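You operate a simulated robot arm through the tools that you are given. There is no shell and no other tool.

You run a simulated robot arm. Do the job below in one go: nothing can be reset, and whatever is moved stays where it is left.

## Task
Set the dose dial to 20 ml and pump 3 strokes of oil into the beaker with the blue foot.
Fine: stand the beaker on the grid, swing the spout over it and back to the drip cup, put the beaker back; spill nothing. Set down upright: what you pick out.

Only the result counts: the job must be done as asked and must still hold three seconds after the hand-in. Knocking over, shifting, dropping, spilling or breaking anything else fails it.

## Robot
A 7-joint arm with a two-finger parallel gripper, fixed in place. Base frame: the origin is on the floor under the middle of its stand, x ahead of it, y to its left, z up. Readings come in cm, rad, newtons and seconds.
It reaches about 124.7 cm from its shoulder. Its first joint turns from -2.304 to 2.304 rad. Payload 3.91 kg.
The tool frame sits at the grasp point between the pads (the TCP): z along the fingers, y along the line on which they close. The tips reach 3 cm beyond it. Largest opening 11 cm; finger width 2, thickness 1; the body of the gripper, 4.8 by 11.2 cm, starts 5.5 cm behind the TCP.
Orientation is that of the tool frame in the base frame, as a unit quaternion [w, x, y, z]. With the fingers straight down and closing along the base's y, the tool's x points along the base's -x, its y along +y and its z along -z.

## Interface
- The arm moves only by the tool servo_tool. Its argument "steps" is a list of rows, each a list of 7 numbers: the turn, a rotation vector about the base's x, y, z in rad, then the shift along the base's x, y, z in m, then the gripper command, from -1 (fully open) to 1 (shut), values between in proportion. In form: [[wx, wy, wz, tx, ty, tz, jaw], ...]. A call has 1 to 20 rows; each row shifts and turns the commanded pose from where the row before left it. Rows are played at 5 a second. More than 5 cm and 0.15 rad between two rows, or a gripper value outside its range, and nothing of the call is played. Where a pose cannot be reached the arm comes as near as it can. A force on the tool above 80 N (or 10 N above the force at the start of the call, whichever is more), or a blocked arm, ends the call early, and 0.2 s more pass. The fingers move at their own pace (about 10.8 cm/s each) and stop on an object; they squeeze with about 35 N. The grip force told is the motor's: it shows also when the fingers shut on nothing. Time passes only in rows, and 0.2 s behind the last, so rows that do not move let the fingers close. The reply holds the time, the measured pose of the TCP, the force on the tool along the base axes, the opening and the grip force, in the units named above and with some noise, with the torque about the TCP (base axes, N m) and any sound that the robot's microphone picked up.
- Cameras (640 x 400 px; columns grow to the right, rows downward): "scene" is fixed at [22.13, 64.96, 154.44]; the picture's right is [-0.61, -0.80, 0.00], its down [-0.51, 0.39, -0.77] and it looks along [0.61, -0.47, -0.64] (base axes); focal length 336 px, centre (320, 200). "wrist" rides on the gripper at [7.2, 1.7, -10.3] in the tool frame; the picture's right is [-0.23, 0.97, 0.00], its down [-0.76, -0.18, -0.62] and it looks along [-0.61, -0.14, 0.78] (tool axes); focal length 222 px, centre (320, 200). There is no depth. A picture from a camera that has moved, and an enlarged one, comes with that camera's place and axes in the base frame and with its lens.
- grab_frame(camera): a new picture of that camera. It takes no simulated time.
- enlarge(camera, box): a new picture of the part [left, top, right, bottom] of that camera's present view, enlarged. It takes no simulated time.
- close_job(): hands the job in; it is judged then, once.

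Places have to be worked out from the pictures, the camera data and where the tool is seen. Open the gripper and draw the arm clear of the work before you hand the job in, unless the task says otherwise.

The tools are called after "Call:" as name(argument=value, ...) on one line, values as JSON. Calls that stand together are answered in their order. servo_tool: Moves the arm, as the interface text tells. Its arguments: {"type":"object","properties":{"steps":{"type":"array"}},"required":["steps"]} The other tools are called the same way: grab_frame (camera) takes a picture; enlarge (camera, box) takes an enlarged picture of a part of a camera's view; close_job () hands the job in.

At the start:

```text
time_s: 0.0
eef_pos: [41.4, 39.44, 134.41]
tool_rot: [0.0, -0.001, 1.0, 0.0]
ft_force: [-1.1, 0.0, 0.8]
moment: [0.0, 0.02, 0.03]
opening: 11.01
finger_force: 0.1
```

scene: 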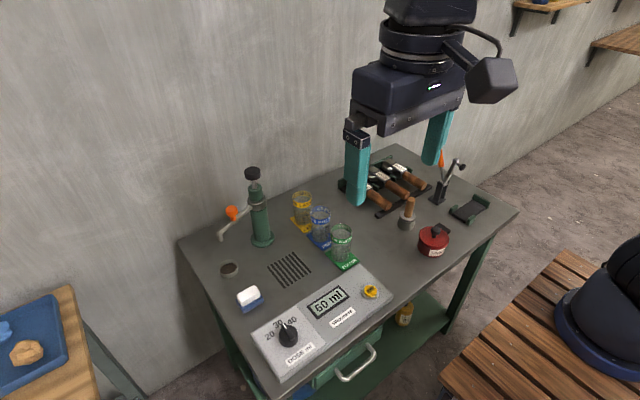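
wrist: 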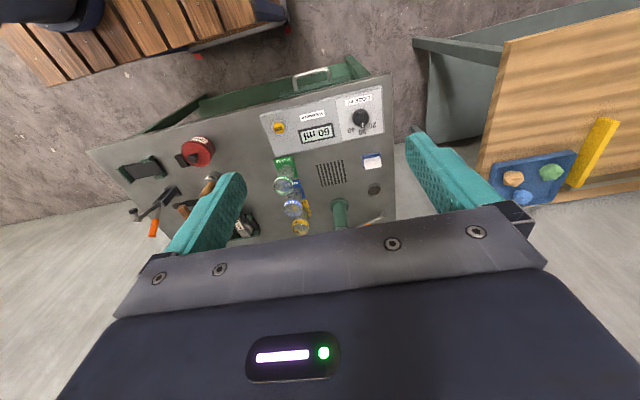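

I start by looking closely at the bench from the scene camera before moving anything.

Call:
enlarge(camera="scene", box=[200, 150, 400, 275])

Call:
enlarge(camera="scene", box=[230, 250, 410, 390])

Call:
enlarge(camera="scene", box=[340, 130, 520, 270])

Call:
enlarge(camera="wrist", box=[230, 80, 420, 240])

```text
3.20 times, centred on (300, 212) of scene
camera zoom: at [22.13, 64.96, 154.44], right [-0.61, -0.8, 0.0], down [-0.51, 0.39, -0.77], along [0.61, -0.47, -0.64], focal length 1076 px, centre (384, 160)
```

zoom: 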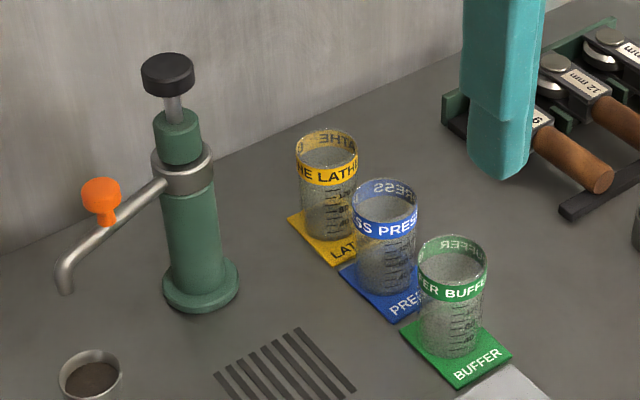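

```text
2.86 times, centred on (320, 320) of scene
camera zoom: at [22.13, 64.96, 154.44], right [-0.61, -0.8, 0.0], down [-0.51, 0.39, -0.77], along [0.61, -0.47, -0.64], focal length 961 px, centre (320, -143)
```

zoom: 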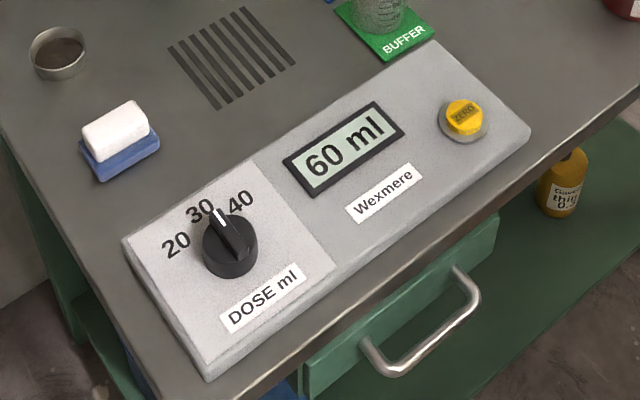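

```text
2.86 times, centred on (430, 200) of scene
camera zoom: at [22.13, 64.96, 154.44], right [-0.61, -0.8, 0.0], down [-0.51, 0.39, -0.77], along [0.61, -0.47, -0.64], focal length 961 px, centre (6, 200)
```

zoom: 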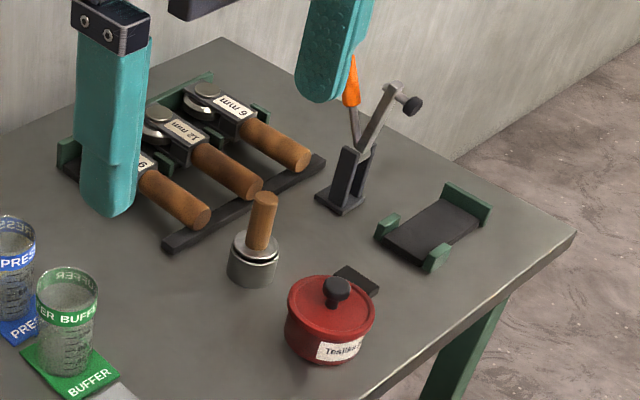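

```text
2.50 times, centred on (325, 160) of wrist
camera zoom: at [34.11, 41.16, 144.77], right [0.23, 0.97, 0.0], down [0.76, -0.18, 0.62], along [0.61, -0.14, -0.78], focal length 555 px, centre (308, 300)
```

zoom: 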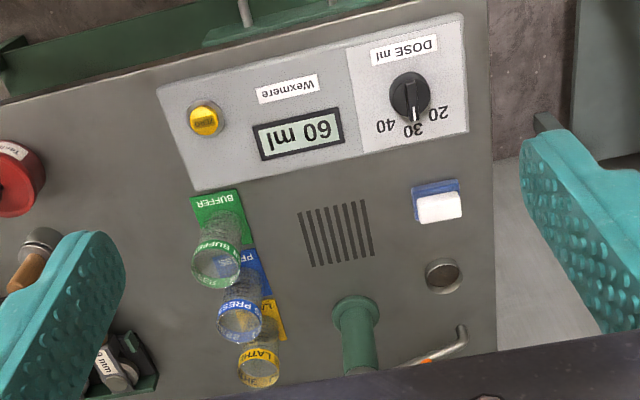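

The bench top looks to be at z≈81 cm: beakers in a row at y≈21.6 (yellow x≈87.5, blue x≈78, green x≈68.7), the grid at (73.5, 36), the pump at (88, 36), the drip cup at (82, 49.5) and the dial at (56, 47). I move the wrist camera over the beakers to check their feet.

Call:
servo_tool(steps=[[0, 0, 0, 0.0193, -0.014, -0.0295, -1], [0, 0, 0, 0.0193, -0.014, -0.0295, -1], [0, 0, 0, 0.0193, -0.014, -0.0295, -1], [0, 0, 0, 0.0193, -0.014, -0.0295, -1], [0, 0, 0, 0.0193, -0.014, -0.0295, -1], [0, 0, 0, 0.0193, -0.014, -0.0295, -1], [0, 0, 0, 0.0193, -0.014, -0.0295, -1], [0, 0, 0, 0.0193, -0.014, -0.0295, -1], [0, 0, 0, 0.0193, -0.014, -0.0295, -1], [0, 0, 0, 0.0193, -0.014, -0.0295, -1]])

```text
time_s: 2.2
eef_pos: [60.65, 25.13, 105.14]
tool_rot: [-0.001, 0.0, 1.0, 0.0]
ft_force: [-1.0, 0.0, -0.2]
moment: [-0.01, -0.03, -0.02]
opening: 10.99
finger_force: 0.2
```

The arm is over the green beaker at a safe height. I take the wrist picture and a fresh scene picture.

Call:
grab_frame(camera="wrist")

Call:
enlarge(camera="wrist", box=[240, 90, 440, 220])

Call:
grab_frame(camera="scene")

```text
taken
camera wrist: at [53.4, 26.77, 115.32], right [0.23, 0.97, 0.0], down [0.76, -0.18, 0.62], along [0.61, -0.14, -0.78], focal length 222 px, centre (320, 200)
```

wrist: 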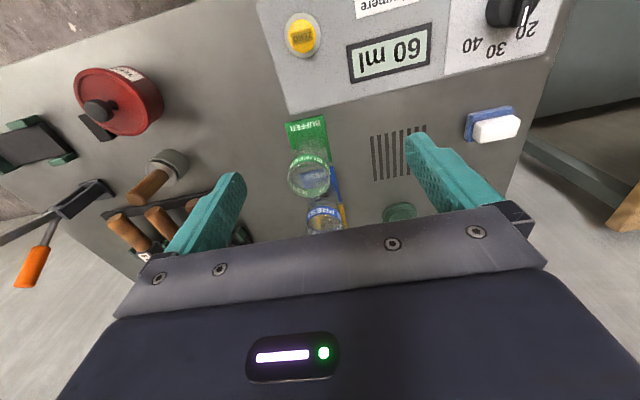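

```text
3.08 times, centred on (340, 155) of wrist
camera zoom: at [53.4, 26.77, 115.32], right [0.23, 0.97, 0.0], down [0.76, -0.18, 0.62], along [0.61, -0.14, -0.78], focal length 684 px, centre (258, 338)
```

zoom: 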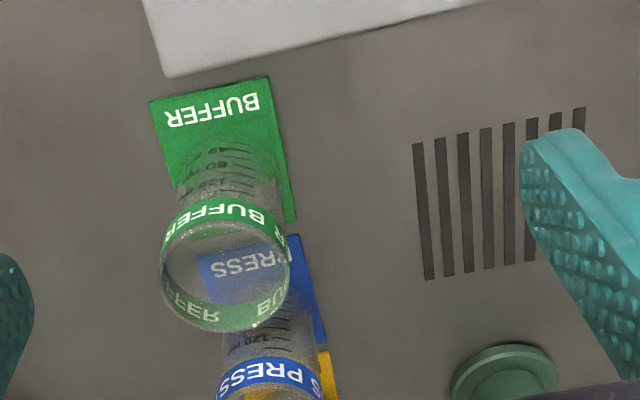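

```text
taken
```

scene: 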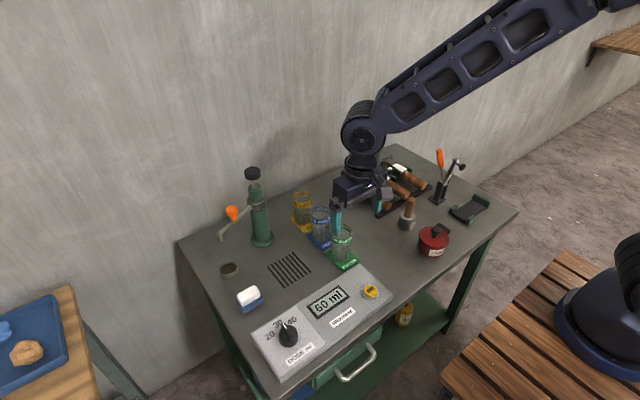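

The bands and pads agree in colour so far. I enlarge each beaker's bottom to see whether any has a separate coloured foot.

Call:
enlarge(camera="scene", box=[285, 185, 365, 275])

Call:
enlarge(camera="scene", box=[300, 200, 345, 255])

Call:
enlarge(camera="scene", box=[215, 160, 285, 290])

```text
4.44 times, centred on (325, 230) of scene
camera zoom: at [22.13, 64.96, 154.44], right [-0.61, -0.8, 0.0], down [-0.51, 0.39, -0.77], along [0.61, -0.47, -0.64], focal length 1494 px, centre (298, 67)
```

zoom: 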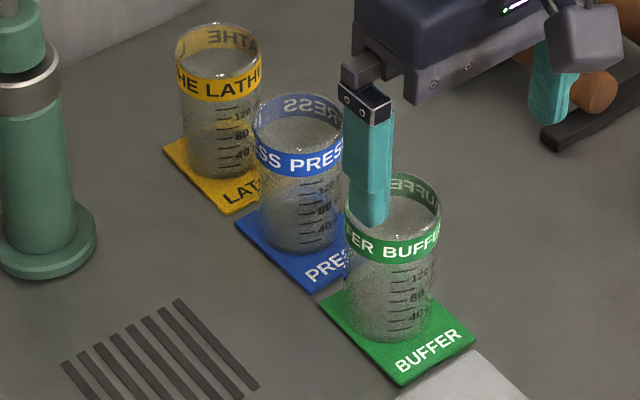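

```text
7.27 times, centred on (322, 228) of scene
camera zoom: at [22.13, 64.96, 154.44], right [-0.61, -0.8, 0.0], down [-0.51, 0.39, -0.77], along [0.61, -0.47, -0.64], focal length 2445 px, centre (302, 0)
```

zoom: 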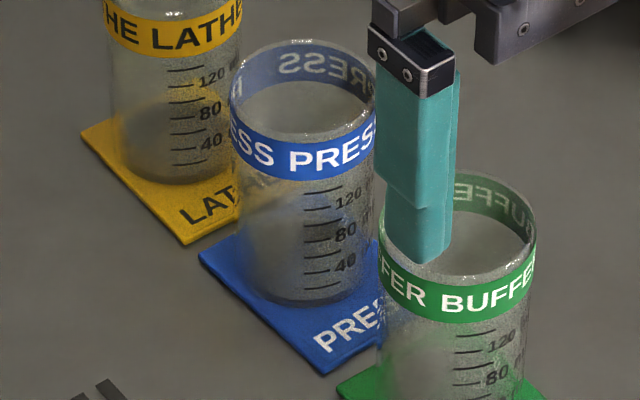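

```text
3.08 times, centred on (250, 225) of scene
camera zoom: at [22.13, 64.96, 154.44], right [-0.61, -0.8, 0.0], down [-0.51, 0.39, -0.77], along [0.61, -0.47, -0.64], focal length 1035 px, centre (535, 123)
```

zoom: 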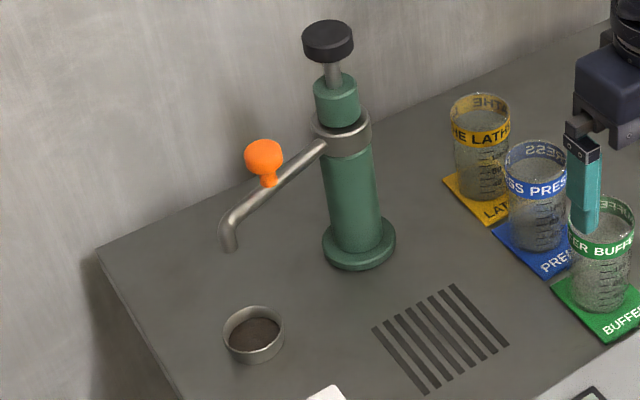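

The only blue one is the "PRESS" beaker in the middle, with a blue band and blue pad. I do the dial first, moving the tool to about 10 cm above it for a close view.

Call:
servo_tool(steps=[[0, 0, 0, -0.0074, 0.0371, -0.0169, -1], [0, 0, 0, -0.0074, 0.0371, -0.0169, -1], [0, 0, 0, -0.0074, 0.0371, -0.0169, -1], [0, 0, 0, -0.0074, 0.0371, -0.0169, -1], [0, 0, 0, -0.0074, 0.0371, -0.0169, -1], [0, 0, 0, -0.0074, 0.0371, -0.0169, -1]])

Call:
grab_frame(camera="wrist")

Call:
enlarge(camera="wrist", box=[240, 70, 400, 200])

Call:
grab_frame(camera="scene")

```text
time_s: 3.6
eef_pos: [56.37, 47.74, 94.73]
tool_rot: [0.0, 0.0, 1.0, 0.0]
ft_force: [-0.5, -0.4, 0.4]
moment: [-0.01, -0.03, -0.01]
opening: 11.02
finger_force: 0.1
```

```text
taken
camera wrist: at [49.01, 49.49, 105.05], right [0.23, 0.97, 0.0], down [0.76, -0.18, 0.62], along [0.61, -0.14, -0.78], focal length 222 px, centre (320, 200)
```

wrist: 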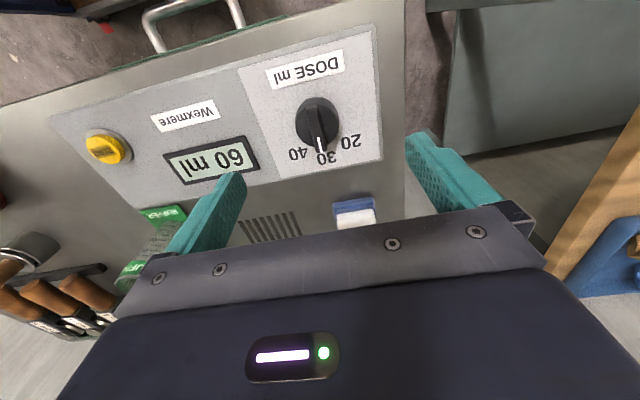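

```text
3.08 times, centred on (320, 135) of wrist
camera zoom: at [49.01, 49.49, 105.05], right [0.23, 0.97, 0.0], down [0.76, -0.18, 0.62], along [0.61, -0.14, -0.78], focal length 684 px, centre (320, 400)
```

zoom: 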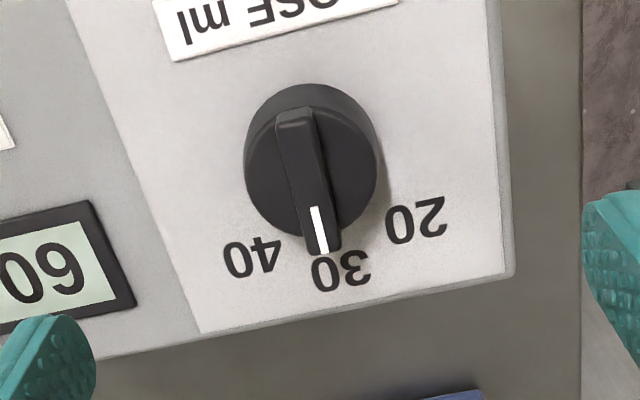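

```text
taken
```

scene: 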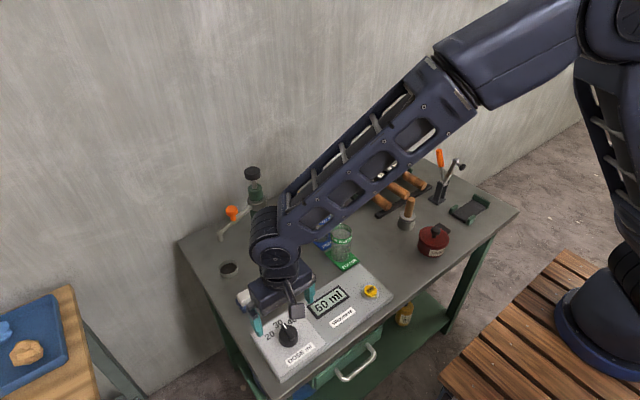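

The knob is a disc with a raised pointer bar along +x, centred near (56.2, 47.6), with the 20 label about 45° counter-clockwise of it. I check the knob's height in the scene view.

Call:
enlarge(camera="scene", box=[255, 305, 325, 365])

Call:
enlarge(camera="wrist", box=[280, 85, 360, 165])

```text
6.67 times, centred on (290, 335) of scene
camera zoom: at [22.13, 64.96, 154.44], right [-0.61, -0.8, 0.0], down [-0.51, 0.39, -0.77], along [0.61, -0.47, -0.64], focal length 2242 px, centre (520, -700)
```

zoom: 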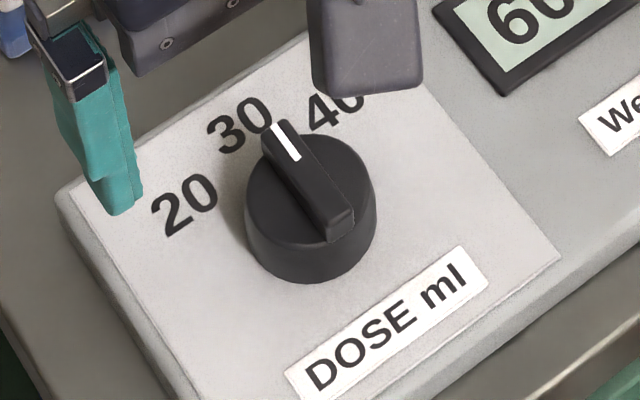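

```text
5.00 times, centred on (320, 125) of wrist
camera zoom: at [49.01, 49.49, 105.05], right [0.23, 0.97, 0.0], down [0.76, -0.18, 0.62], along [0.61, -0.14, -0.78], focal length 1111 px, centre (320, 575)
```

zoom: 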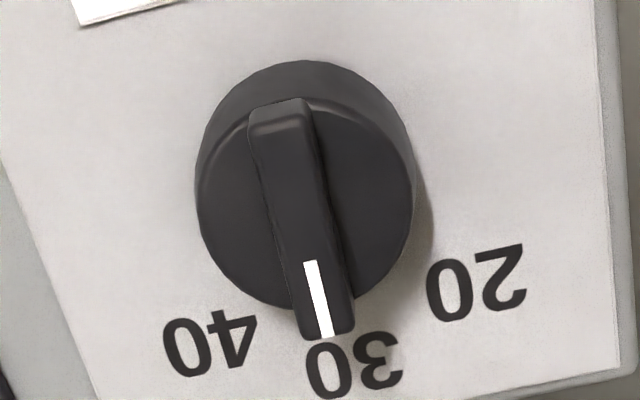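

The panel top is z≈83, the disc top about 84.6 and the bar top about 86, with the axis near (56.3, 47.5). I narrow the fingers to about 4 cm, centre over the knob, lower to just above the bar and look again.

Call:
servo_tool(steps=[[0, 0, 0, -0.0007, -0.002, 0, 0.3], [0, 0, 0, 0, 0, -0.01, 0.3], [0, 0, 0, 0, 0, -0.015, 0.3], [0, 0, 0, 0, 0, -0.015, 0.3], [0, 0, 0, 0, 0, -0.01, 0.3], [0, 0, 0, 0, 0, 0, 0.3]])

Call:
enlarge(camera="wrist", box=[240, 70, 400, 200])

Call:
enlarge(camera="scene", box=[250, 290, 330, 360])

```text
time_s: 5.0
eef_pos: [56.22, 47.59, 89.86]
tool_rot: [-0.001, 0.0, 1.0, 0.0]
ft_force: [-0.7, 0.0, -0.3]
moment: [-0.03, -0.03, 0.0]
opening: 3.85
finger_force: 0.1
```

```text
3.08 times, centred on (320, 135) of wrist
camera zoom: at [48.97, 49.26, 100.19], right [0.23, 0.97, 0.0], down [0.76, -0.18, 0.62], along [0.61, -0.14, -0.78], focal length 684 px, centre (320, 400)
```

zoom: 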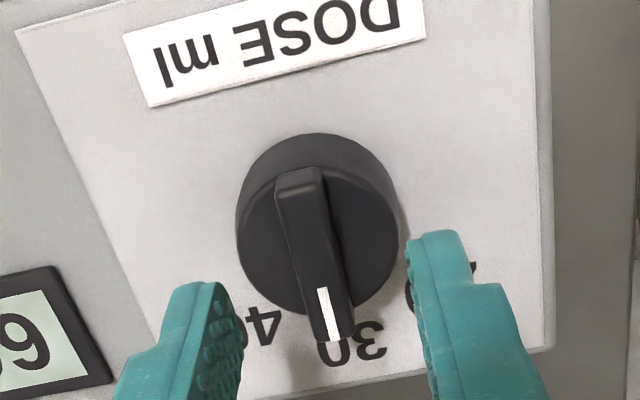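

```text
5.71 times, centred on (290, 325) of scene
camera zoom: at [22.13, 64.96, 154.44], right [-0.61, -0.8, 0.0], down [-0.51, 0.39, -0.77], along [0.61, -0.47, -0.64], focal length 1921 px, centre (491, -514)
```

zoom: 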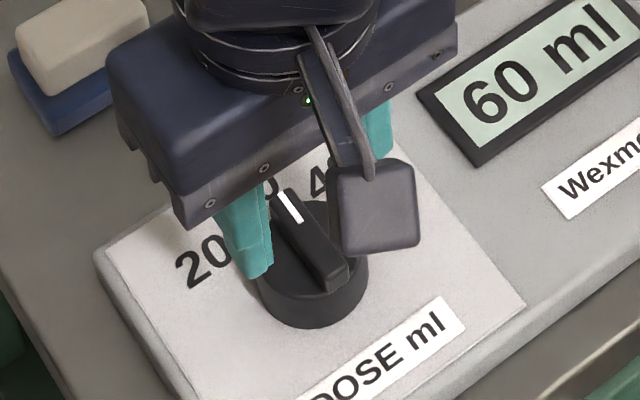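

The bar top works out at z≈85.9, centred under the tool, and the fingers straddle it. I lower the tips to about z=85.0, just above the disc, and close on the bar.

Call:
servo_tool(steps=[[0, 0, 0, 0.0005, 0, -0.009, 0.3], [0, 0, 0, 0, 0, -0.009, 0.3], [0, 0, 0, 0, 0, 0, 0.3], [0, 0, 0, 0, 0, 0, 1], [0, 0, 0, 0, 0, 0, 1], [0, 0, 0, 0, 0, 0, 1]])

Call:
enlarge(camera="wrist", box=[240, 70, 400, 200])

```text
time_s: 6.4
eef_pos: [56.22, 47.46, 88.0]
tool_rot: [0.0, 0.0, 1.0, -0.001]
ft_force: [-5.2, -23.4, 4.2]
moment: [-0.7, 0.36, -0.05]
opening: 1.07
finger_force: 45.0
```

```text
3.08 times, centred on (320, 135) of wrist
camera zoom: at [48.96, 49.17, 98.45], right [0.23, 0.97, 0.0], down [0.76, -0.18, 0.62], along [0.61, -0.14, -0.78], focal length 684 px, centre (320, 400)
```

zoom: 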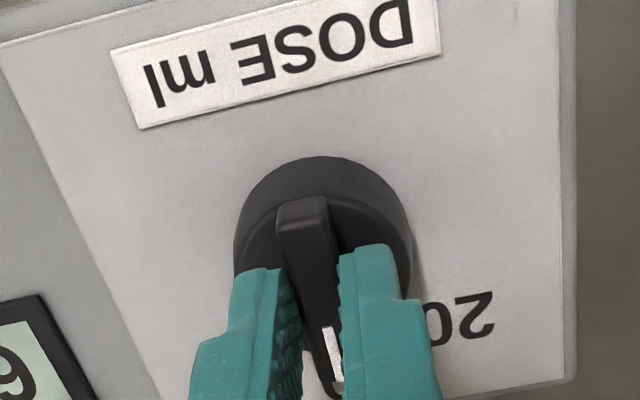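

Gripped on the bar (1.07 cm), with a side force that says the axis is a hair toward −y. I ease the command by 1 mm and start turning counter-clockwise toward 20.

Call:
servo_tool(steps=[[0, 0, 0, 0, -0.0012, 0, 1], [0, 0, 0.1, 0, 0, 0, 1], [0, 0, 0.1, 0, 0, 0, 1], [0, 0, 0.1, 0, 0, 0, 1]])

Call:
enlarge(camera="wrist", box=[240, 70, 400, 200])

Call:
enlarge(camera="scene", box=[250, 290, 330, 360])

```text
time_s: 7.4
eef_pos: [56.34, 47.47, 88.16]
tool_rot: [0.0, -0.151, 0.989, 0.0]
ft_force: [-11.8, -20.1, 12.6]
moment: [-0.63, 0.61, -0.05]
opening: 1.08
finger_force: 44.7
```

```text
3.08 times, centred on (320, 135) of wrist
camera zoom: at [48.79, 46.83, 98.44], right [-0.07, 1.0, 0.0], down [0.78, 0.06, 0.62], along [0.62, 0.04, -0.78], focal length 684 px, centre (320, 400)
```

zoom: 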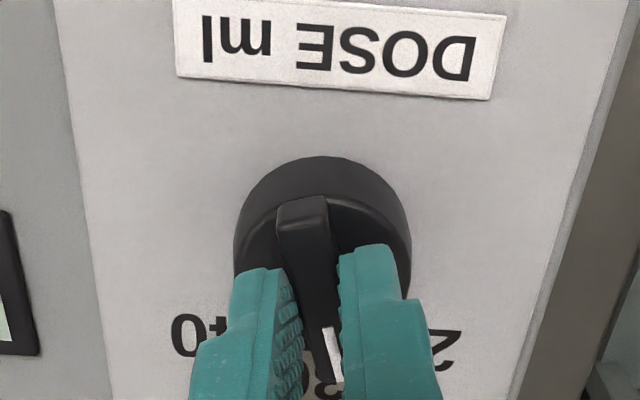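

```text
5.71 times, centred on (290, 325) of scene
camera zoom: at [22.13, 64.96, 154.44], right [-0.61, -0.8, 0.0], down [-0.51, 0.39, -0.77], along [0.61, -0.47, -0.64], focal length 1921 px, centre (491, -514)
```

zoom: 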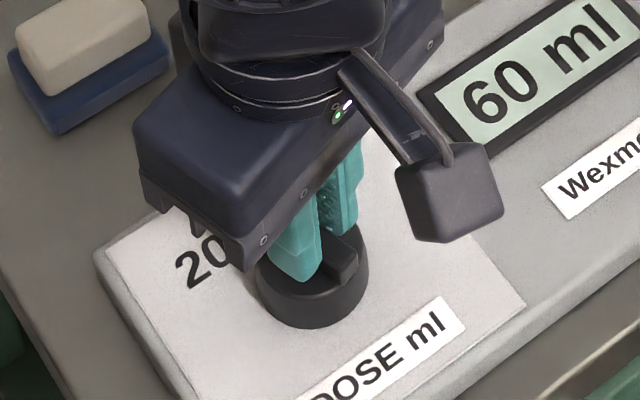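

It turns with the tool and shows no slip. I continue to about 45° in total and check the pointer against the 20.

Call:
servo_tool(steps=[[0, 0, 0.1, -0.0004, -0.0008, 0, 1], [0, 0, 0.1, 0, 0, 0, 1], [0, 0, 0.1, 0, 0, 0, 1], [0, 0, 0.1, 0, 0, 0, 1], [0, 0, 0.085, 0, 0, 0, 1], [0, 0, 0, 0, 0, 0, 1]])

Call:
enlarge(camera="wrist", box=[240, 70, 400, 200])

Call:
enlarge(camera="scene", box=[250, 290, 330, 360])

```text
time_s: 8.8
eef_pos: [56.2, 47.37, 88.08]
tool_rot: [0.001, -0.383, 0.924, 0.001]
ft_force: [8.3, -22.1, 34.7]
moment: [-0.64, -0.25, -0.07]
opening: 1.1
finger_force: 45.0
```

```text
3.08 times, centred on (320, 135) of wrist
camera zoom: at [49.94, 43.31, 98.42], right [-0.53, 0.85, 0.0], down [0.66, 0.41, 0.62], along [0.53, 0.33, -0.78], focal length 684 px, centre (320, 400)
```

zoom: 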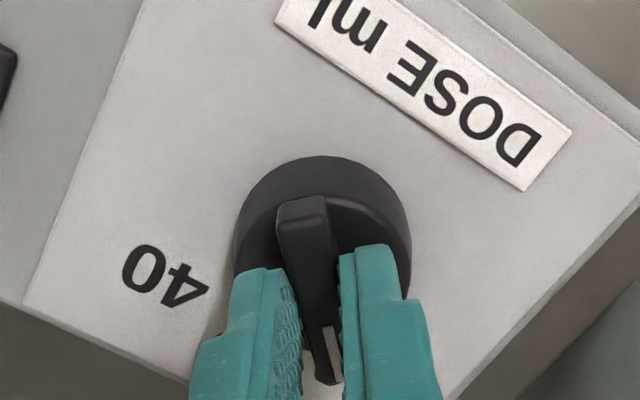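

```text
5.71 times, centred on (290, 325) of scene
camera zoom: at [22.13, 64.96, 154.44], right [-0.61, -0.8, 0.0], down [-0.51, 0.39, -0.77], along [0.61, -0.47, -0.64], focal length 1921 px, centre (491, -514)
```

zoom: 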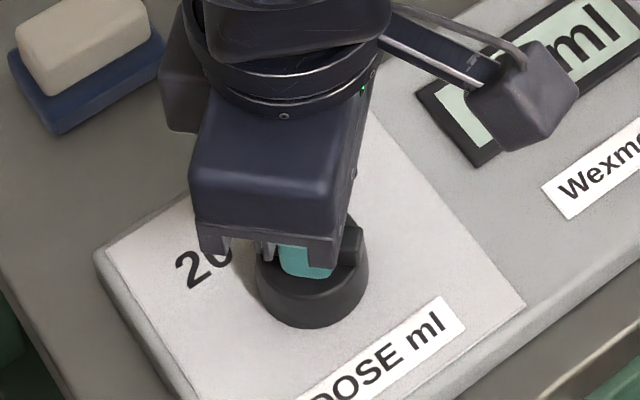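

The tool has turned exactly 45°. I open the fingers and rise to read where the pointer settles.

Call:
servo_tool(steps=[[0, 0, 0, 0, 0, 0, 0.3], [0, 0, 0, 0, 0, 0, 0.3], [0, 0, 0, 0, 0, 0.01, 0.3], [0, 0, 0, 0, 0, 0.03, 0.3], [0, 0, 0, 0, 0, 0.04, 0.3], [0, 0, 0, -0.03, -0.01, 0.03, 0.3]])

Call:
grab_frame(camera="wrist")

Call:
enlarge(camera="wrist", box=[260, 70, 400, 190])

Call:
enlarge(camera="scene", box=[250, 290, 330, 360])

```text
time_s: 10.2
eef_pos: [53.12, 46.38, 98.93]
tool_rot: [0.0, -0.383, 0.924, -0.001]
ft_force: [0.7, 0.1, -0.3]
moment: [0.03, 0.05, -0.01]
opening: 3.83
finger_force: 0.0
```

```text
taken
camera wrist: at [46.76, 42.53, 109.31], right [-0.53, 0.85, 0.0], down [0.67, 0.41, 0.62], along [0.53, 0.33, -0.78], focal length 222 px, centre (320, 200)
```

wrist: 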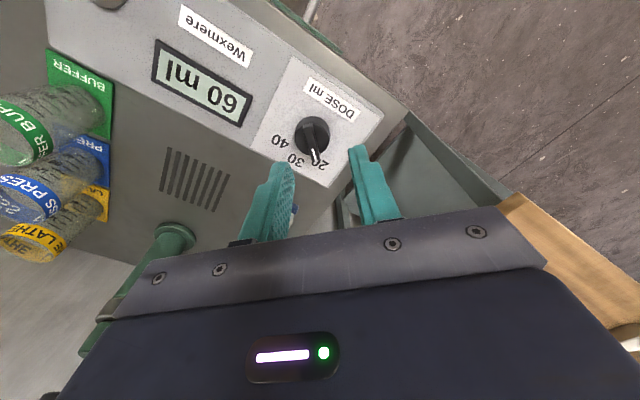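

```text
3.33 times, centred on (330, 130) of wrist
camera zoom: at [46.76, 42.53, 109.31], right [-0.53, 0.85, 0.0], down [0.67, 0.41, 0.62], along [0.53, 0.33, -0.78], focal length 740 px, centre (287, 433)
```

zoom: 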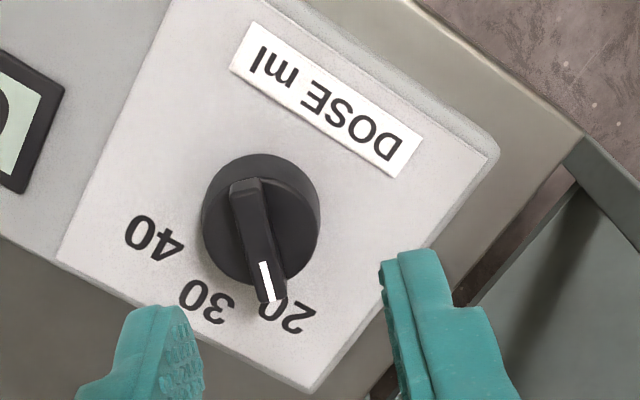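

```text
5.71 times, centred on (290, 325) of scene
camera zoom: at [22.13, 64.96, 154.44], right [-0.61, -0.8, 0.0], down [-0.51, 0.39, -0.77], along [0.61, -0.47, -0.64], focal length 1921 px, centre (491, -514)
```

zoom: 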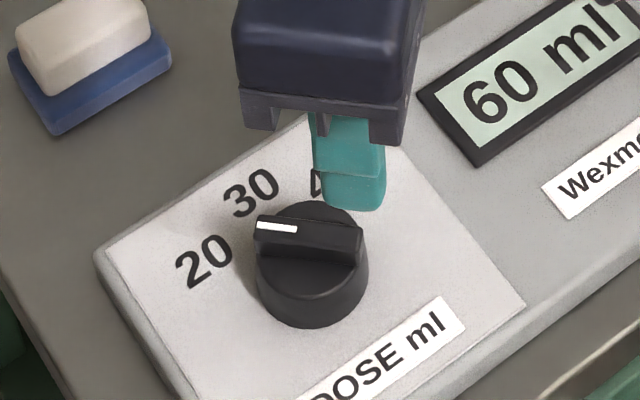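

The pointer now sits on 20, since I measure about 43–45° against the labels at 0° and ±45°. Next I turn the tool back and move above the blue PRESS beaker, with tips well above the rims (rim z≈90.6).

Call:
servo_tool(steps=[[0, 0, -0.0785, 0.0248, -0.0248, 0.001, 0.0], [0, 0, -0.0785, 0.0248, -0.0248, 0, -0.5], [0, 0, -0.0785, 0.0248, -0.0248, 0, -1], [0, 0, -0.0785, 0.0248, -0.0248, 0, -1], [0, 0, -0.0785, 0.0248, -0.0248, 0, -1], [0, 0, -0.0785, 0.0248, -0.0248, 0, -1], [0, 0, -0.0785, 0.0248, -0.0248, 0, -1], [0, 0, -0.0785, 0.0248, -0.0248, 0, -1], [0, 0, -0.0785, 0.0248, -0.0248, 0, -1], [0, 0, -0.0785, 0.0248, -0.0248, 0, -1], [0, 0, 0, 0, 0, 0, -1]])

Call:
grab_frame(camera="wrist")

Call:
enlarge(camera="wrist", box=[240, 70, 400, 200])

Call:
enlarge(camera="scene", box=[260, 280, 340, 360])

Call:
enlarge(camera="scene", box=[280, 160, 380, 270])

```text
time_s: 12.6
eef_pos: [78.06, 21.49, 99.1]
tool_rot: [0.0, 0.001, 1.0, 0.0]
ft_force: [1.2, -0.4, -0.6]
moment: [-0.01, 0.01, 0.01]
opening: 11.01
finger_force: 0.0
```

```text
taken
camera wrist: at [70.81, 23.14, 109.44], right [0.23, 0.97, 0.0], down [0.76, -0.18, 0.62], along [0.61, -0.14, -0.78], focal length 222 px, centre (320, 200)
```

wrist: 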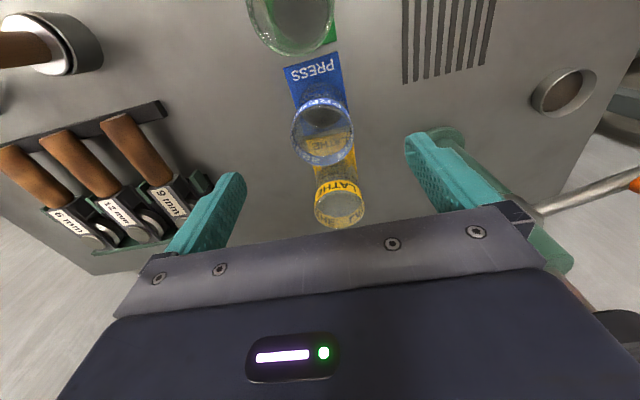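

```text
3.08 times, centred on (320, 135) of wrist
camera zoom: at [70.81, 23.14, 109.44], right [0.23, 0.97, 0.0], down [0.76, -0.18, 0.62], along [0.61, -0.14, -0.78], focal length 684 px, centre (320, 400)
```

zoom: 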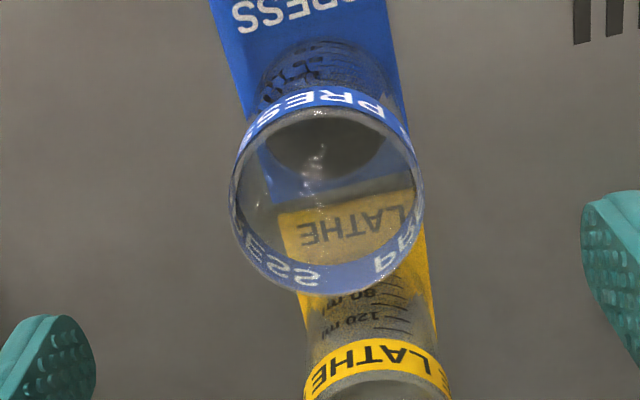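

```text
5.00 times, centred on (300, 320) of scene
camera zoom: at [22.13, 64.96, 154.44], right [-0.61, -0.8, 0.0], down [-0.51, 0.39, -0.77], along [0.61, -0.47, -0.64], focal length 1681 px, centre (420, -400)
```

zoom: 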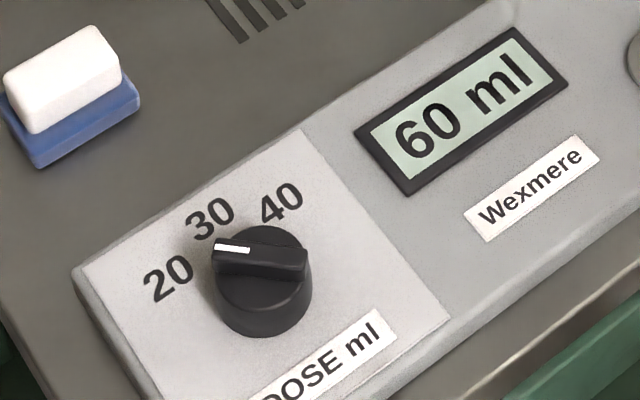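

```text
3.64 times, centred on (330, 215) of scene
camera zoom: at [22.13, 64.96, 154.44], right [-0.61, -0.8, 0.0], down [-0.51, 0.39, -0.77], along [0.61, -0.47, -0.64], focal length 1223 px, centre (284, 146)
```

zoom: 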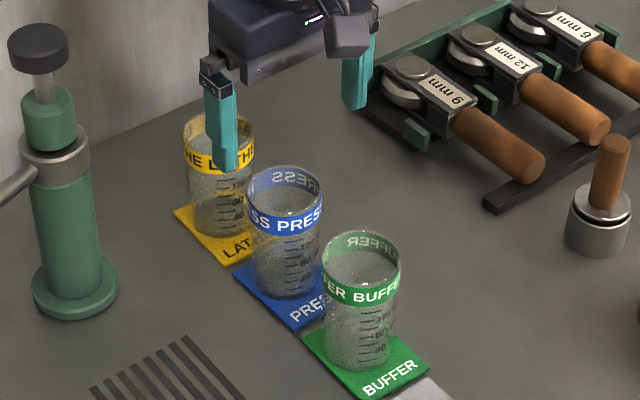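

The blue beaker's rim centres at about (78.15, 21.65), z≈91.2, with diameter about 5.6 cm, so the grasp is well placed. I lower the open fingers down its ±y sides to TCP z≈87.4, staying clear of the neighbours.

Call:
servo_tool(steps=[[0, 0, 0, 0.0006, 0.0016, -0.025, -1], [0, 0, 0, 0, 0, -0.03, -1], [0, 0, 0, 0, 0, -0.03, -1], [0, 0, 0, 0, 0, -0.02, -1], [0, 0, 0, 0, 0, -0.012, -1], [0, 0, 0, 0, 0, 0, -1]])

Call:
grab_frame(camera="wrist")

Call:
enlarge(camera="scene", box=[280, 160, 380, 270])

```text
time_s: 14.0
eef_pos: [77.91, 21.69, 87.36]
tool_rot: [0.0, 0.0, 1.0, 0.0]
ft_force: [-0.1, 1.1, -0.5]
moment: [0.02, 0.03, 0.01]
opening: 10.99
finger_force: 0.0
```

```text
taken
camera wrist: at [70.67, 23.4, 97.67], right [0.23, 0.97, 0.0], down [0.76, -0.18, 0.62], along [0.61, -0.14, -0.78], focal length 222 px, centre (320, 200)
```

wrist: 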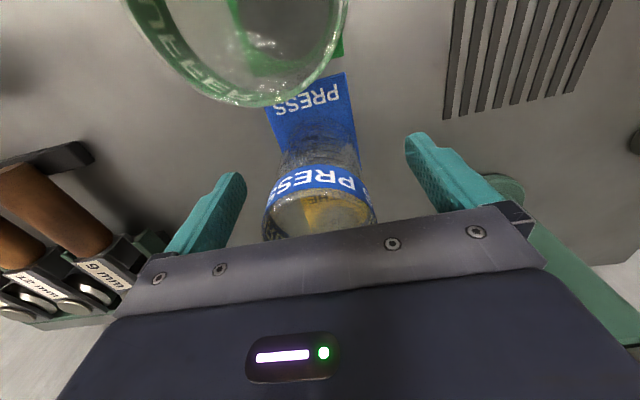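

```text
3.64 times, centred on (330, 215) of scene
camera zoom: at [22.13, 64.96, 154.44], right [-0.61, -0.8, 0.0], down [-0.51, 0.39, -0.77], along [0.61, -0.47, -0.64], focal length 1223 px, centre (284, 146)
```

zoom: 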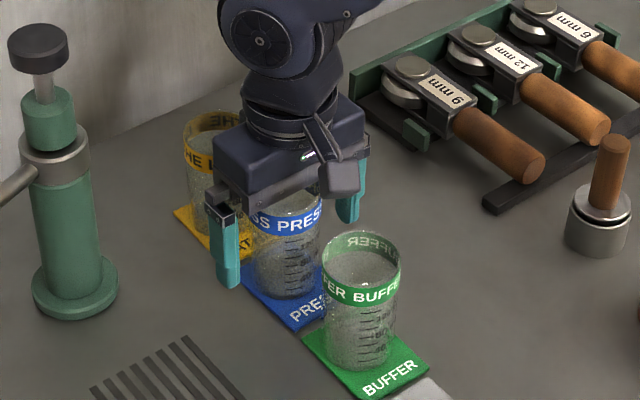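

The fingers straddle the beaker evenly, with the body clear above the rim. I close on it.

Call:
servo_tool(steps=[[0, 0, 0, 0, 0, 0, 0.0], [0, 0, 0, 0, 0, 0, 0.3], [0, 0, 0, 0, 0, 0, 1], [0, 0, 0, 0, 0, 0, 1], [0, 0, 0, 0, 0, 0, 1]])

```text
time_s: 15.2
eef_pos: [78.04, 21.77, 87.35]
tool_rot: [0.0, 0.0, 1.0, -0.001]
ft_force: [0.2, 0.0, -0.7]
moment: [0.01, -0.02, -0.01]
opening: 5.71
finger_force: 35.0
```

The fingers hold the 5.7 cm beaker at 35 N. I lift it 4 cm slowly and check that it rises upright and whether the pad stays.

Call:
servo_tool(steps=[[0, 0, 0, 0, 0, 0.008, 1], [0, 0, 0, 0, 0, 0.016, 1], [0, 0, 0, 0, 0, 0.016, 1], [0, 0, 0, 0, 0, 0, 1]])

Call:
enlarge(camera="scene", box=[280, 160, 380, 270])

Call:
grab_frame(camera="wrist")

```text
time_s: 16.2
eef_pos: [78.04, 21.74, 91.24]
tool_rot: [-0.001, 0.0, 1.0, 0.001]
ft_force: [0.1, -0.4, -1.8]
moment: [0.01, 0.02, -0.01]
opening: 5.65
finger_force: 34.3
```

```text
3.64 times, centred on (330, 215) of scene
camera zoom: at [22.13, 64.96, 154.44], right [-0.61, -0.8, 0.0], down [-0.51, 0.39, -0.77], along [0.61, -0.47, -0.64], focal length 1223 px, centre (284, 146)
```

zoom: 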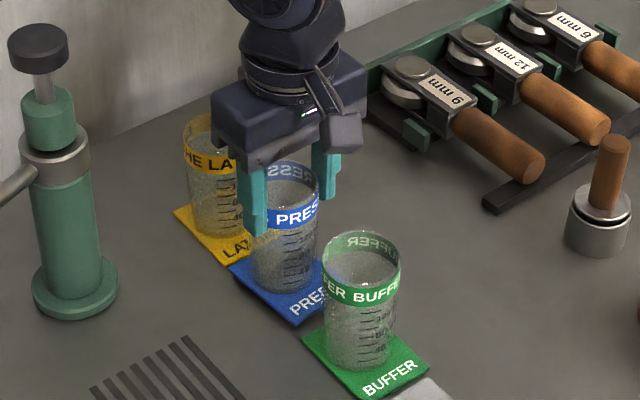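

```text
taken
camera wrist: at [70.74, 23.34, 101.65], right [0.23, 0.97, 0.0], down [0.76, -0.18, 0.62], along [0.61, -0.14, -0.78], focal length 222 px, centre (320, 200)
```

wrist: 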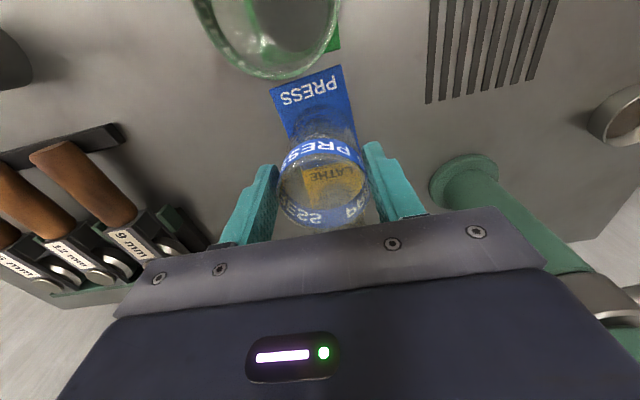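

The gripper rose 3.9 cm but the beaker hardly seems to have moved, so I need to see whether it slipped in the fingers.

Call:
enlarge(camera="scene", box=[305, 195, 350, 245])

Call:
enlarge(camera="wrist", box=[240, 50, 420, 240])

```text
8.00 times, centred on (328, 220) of scene
camera zoom: at [22.13, 64.96, 154.44], right [-0.61, -0.8, 0.0], down [-0.51, 0.39, -0.77], along [0.61, -0.47, -0.64], focal length 2690 px, centre (260, 40)
```

zoom: 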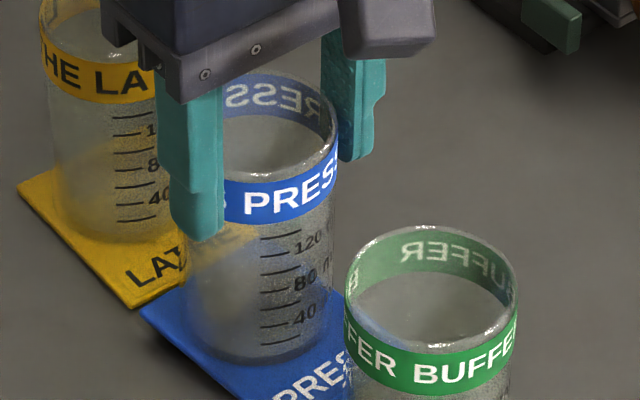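

```text
2.11 times, centred on (330, 145) of wrist
camera zoom: at [70.74, 23.34, 101.65], right [0.23, 0.97, 0.0], down [0.76, -0.18, 0.62], along [0.61, -0.14, -0.78], focal length 468 px, centre (299, 316)
```

zoom: 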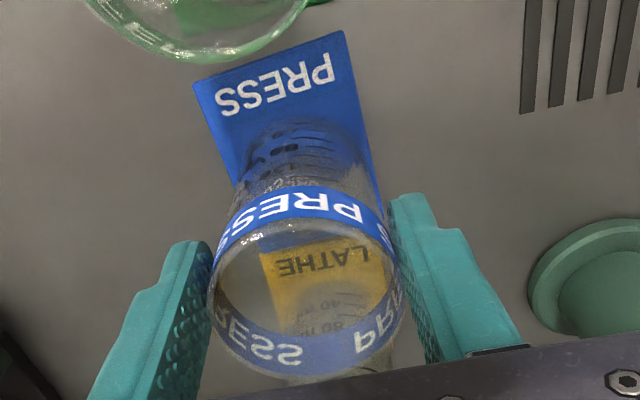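

The beaker seems to have risen only a few millimetres and there is a dark line by the pad's edge. I look closer at the pad and base.

Call:
enlarge(camera="scene", box=[312, 222, 348, 252])

Call:
enlarge(camera="wrist", box=[250, 50, 360, 150])

```text
13.33 times, centred on (330, 237) of scene
camera zoom: at [22.13, 64.96, 154.44], right [-0.61, -0.8, 0.0], down [-0.51, 0.39, -0.77], along [0.61, -0.47, -0.64], focal length 4483 px, centre (187, -293)
```

zoom: 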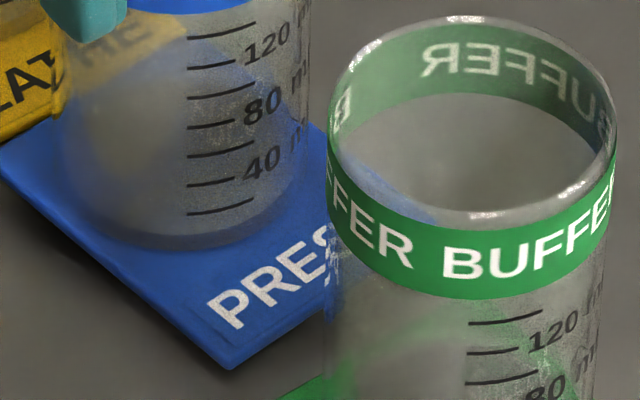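

```text
4.00 times, centred on (305, 100) of wrist
camera zoom: at [70.74, 23.34, 101.65], right [0.23, 0.97, 0.0], down [0.76, -0.18, 0.62], along [0.61, -0.14, -0.78], focal length 888 px, centre (380, 600)
```

zoom: 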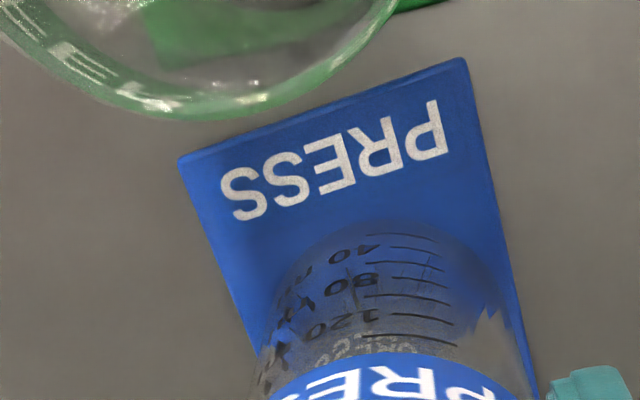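

The foot is fixed to the beaker and has risen only about 0.7 cm, while the fingers slid up the wall by about 3 cm. I hold still for a moment to see whether it is hanging steady or still creeping down.

Call:
servo_tool(steps=[[0, 0, 0, 0, 0, 0, 1], [0, 0, 0, 0, 0, 0, 1]])

Call:
enlarge(camera="scene", box=[305, 195, 350, 252])

Call:
enlarge(camera="wrist", box=[240, 50, 420, 240])

```text
time_s: 16.8
eef_pos: [78.0, 21.7, 91.31]
tool_rot: [0.0, -0.001, 1.0, 0.0]
ft_force: [0.2, 0.6, -0.7]
moment: [0.04, 0.04, 0.02]
opening: 5.62
finger_force: 35.3
```

```text
7.02 times, centred on (328, 224) of scene
camera zoom: at [22.13, 64.96, 154.44], right [-0.61, -0.8, 0.0], down [-0.51, 0.39, -0.77], along [0.61, -0.47, -0.64], focal length 2360 px, centre (267, 35)
```

zoom: 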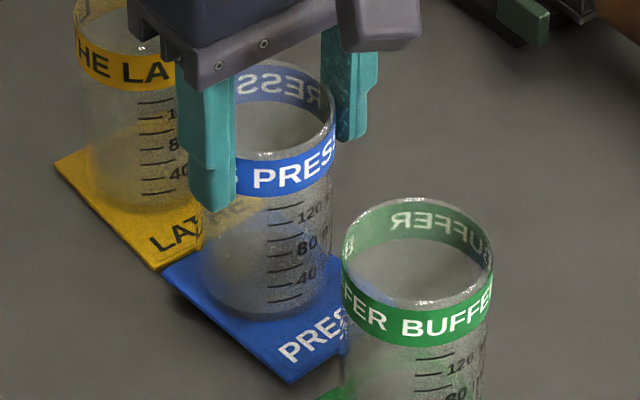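

```text
2.11 times, centred on (330, 145) of wrist
camera zoom: at [70.74, 23.34, 101.64], right [0.23, 0.97, 0.0], down [0.76, -0.18, 0.62], along [0.61, -0.14, -0.78], focal length 468 px, centre (299, 316)
```

zoom: 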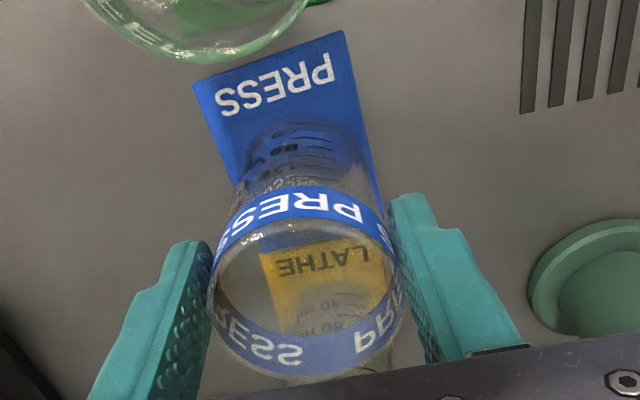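

It hangs steadily about 0.7 cm up, gripped around its upper band. I raise it slowly by 1 cm to test whether the beaker follows at a gentler speed.

Call:
servo_tool(steps=[[0, 0, 0, 0, 0, 0.002, 1], [0, 0, 0, 0, 0, 0.002, 1], [0, 0, 0, 0, 0, 0.002, 1], [0, 0, 0, 0, 0, 0.002, 1], [0, 0, 0, 0, 0, 0.002, 1]])

Call:
enlarge(camera="scene", box=[305, 195, 350, 252])

Call:
enlarge(camera="wrist", box=[240, 50, 420, 240])

```text
time_s: 18.0
eef_pos: [78.05, 21.69, 92.32]
tool_rot: [0.0, -0.001, 1.0, 0.0]
ft_force: [0.5, -0.4, -1.3]
moment: [0.01, 0.02, -0.01]
opening: 5.64
finger_force: 34.8
```

```text
7.02 times, centred on (328, 224) of scene
camera zoom: at [22.13, 64.96, 154.44], right [-0.61, -0.8, 0.0], down [-0.51, 0.39, -0.77], along [0.61, -0.47, -0.64], focal length 2360 px, centre (267, 35)
```

zoom: 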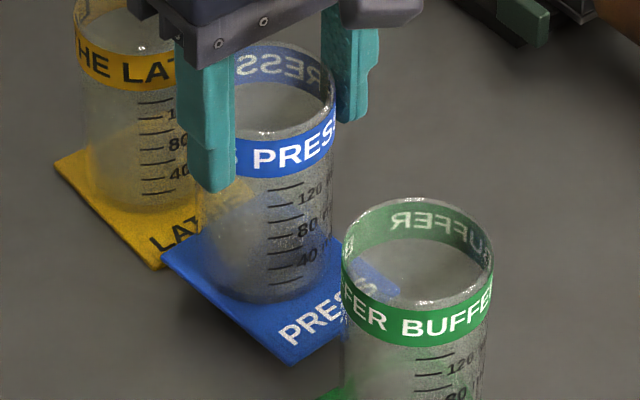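

```text
2.11 times, centred on (330, 145) of wrist
camera zoom: at [70.74, 23.35, 102.71], right [0.23, 0.97, 0.0], down [0.76, -0.18, 0.62], along [0.61, -0.14, -0.78], focal length 468 px, centre (299, 316)
```

zoom: 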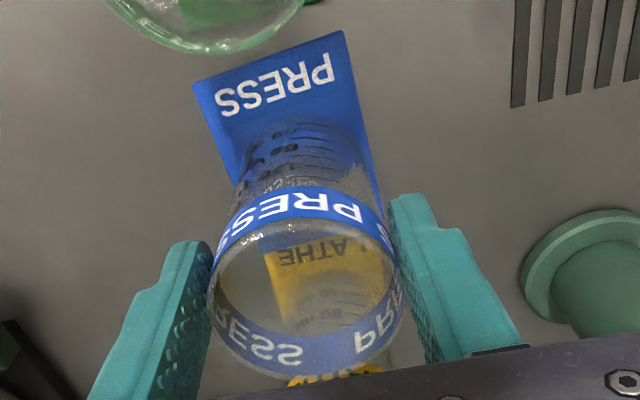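

It now follows the fingers exactly, upright with its foot attached, about 1.7 cm up. I raise it a little more, carry it slowly along +y clear of the green beaker, then over the grid.

Call:
servo_tool(steps=[[0, 0, 0, 0, 0, 0.003, 1], [0, 0, 0, 0, 0, 0.004, 1], [0, 0, 0, 0, 0, 0.003, 1], [0, 0, 0, 0, 0.004, 0, 1], [0, 0, 0, 0, 0.008, 0, 1], [0, 0, 0, 0, 0.012, 0, 1], [0, 0, 0, 0, 0.014, 0, 1], [0, 0, 0, 0, 0.014, 0, 1], [0, 0, 0, 0, 0.014, 0, 1], [0, 0, 0, 0, 0.014, 0, 1], [0, 0, 0, -0.004, 0.012, 0, 1], [0, 0, 0, -0.008, 0.012, 0, 1], [0, 0, 0, -0.009, 0.011, 0, 1], [0, 0, 0, -0.01, 0.011, 0, 1], [0, 0, 0, -0.008, 0.009, 0, 1], [0, 0, 0, -0.005, 0.006, 0, 1], [0, 0, 0, -0.002, 0.002, 0, 1], [0, 0, 0, 0, 0, 0, 1]])

Call:
grab_frame(camera="scene")

Call:
enlarge(camera="scene", box=[240, 190, 340, 300])

Call:
grab_frame(camera="wrist")

```text
time_s: 21.8
eef_pos: [73.53, 36.06, 93.3]
tool_rot: [0.0, 0.0, 1.0, 0.0]
ft_force: [-1.4, 0.4, -0.9]
moment: [0.01, -0.05, 0.01]
opening: 5.61
finger_force: 34.9
```

```text
taken
```

scene: 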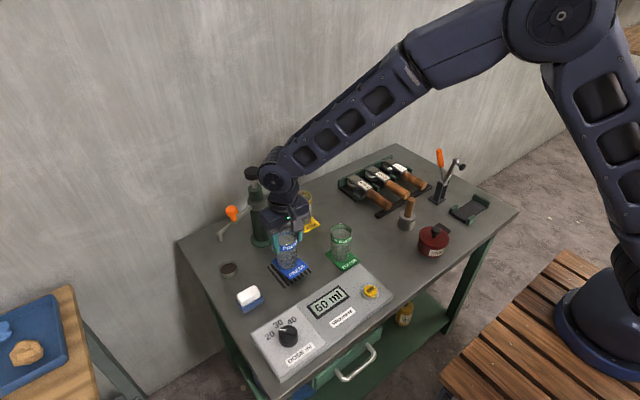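

```text
3.64 times, centred on (290, 245) of scene
camera zoom: at [22.13, 64.96, 154.44], right [-0.61, -0.8, 0.0], down [-0.51, 0.39, -0.77], along [0.61, -0.47, -0.64], focal length 1223 px, centre (429, 36)
```

zoom: 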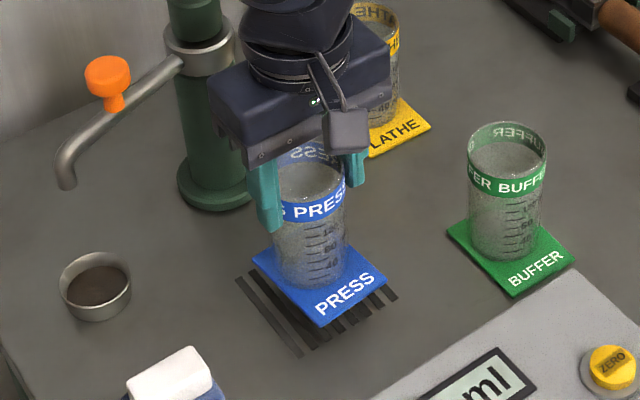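

```text
taken
camera wrist: at [66.18, 37.74, 103.75], right [0.23, 0.97, 0.0], down [0.76, -0.18, 0.62], along [0.61, -0.14, -0.78], focal length 222 px, centre (320, 200)
```

wrist: 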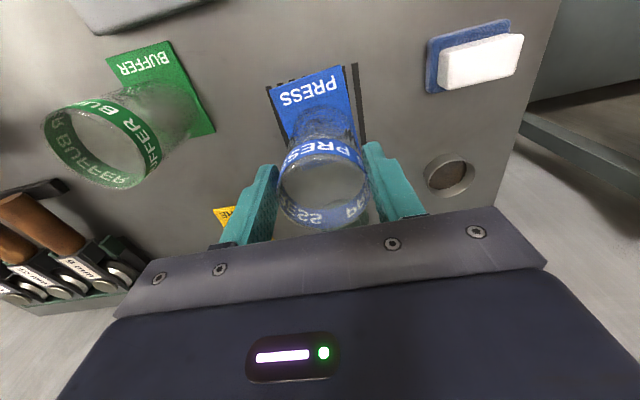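

The beaker is over the grid centre, still upright. I lower it slowly toward the surface, stopping just above expected contact.

Call:
servo_tool(steps=[[0, 0, 0, 0, 0, -0.003, 1], [0, 0, 0, 0, 0, -0.005, 1], [0, 0, 0, 0, 0, -0.005, 1], [0, 0, 0, 0, 0, -0.004, 1], [0, 0, 0, 0, 0, -0.003, 1], [0, 0, 0, 0, 0, -0.002, 1], [0, 0, 0, 0, 0, 0, 1]])

Call:
enlarge(camera="scene", box=[255, 215, 325, 290])

```text
time_s: 23.4
eef_pos: [73.39, 36.05, 91.1]
tool_rot: [-0.001, 0.0, 1.0, 0.0]
ft_force: [0.1, -1.1, -1.6]
moment: [-0.01, 0.01, -0.01]
opening: 5.64
finger_force: 35.5
```

```text
5.33 times, centred on (290, 252) of scene
camera zoom: at [22.13, 64.96, 154.44], right [-0.61, -0.8, 0.0], down [-0.51, 0.39, -0.77], along [0.61, -0.47, -0.64], focal length 1793 px, centre (480, -80)
```

zoom: 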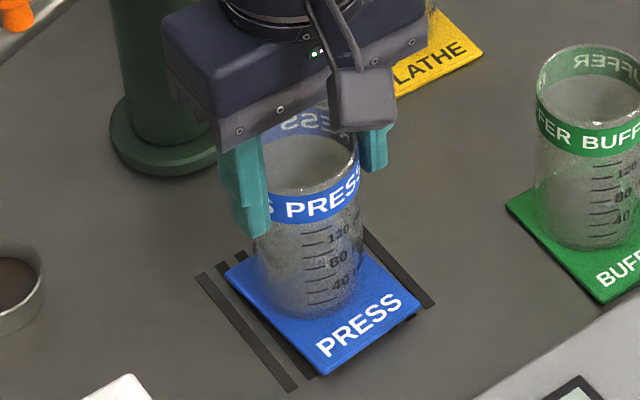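

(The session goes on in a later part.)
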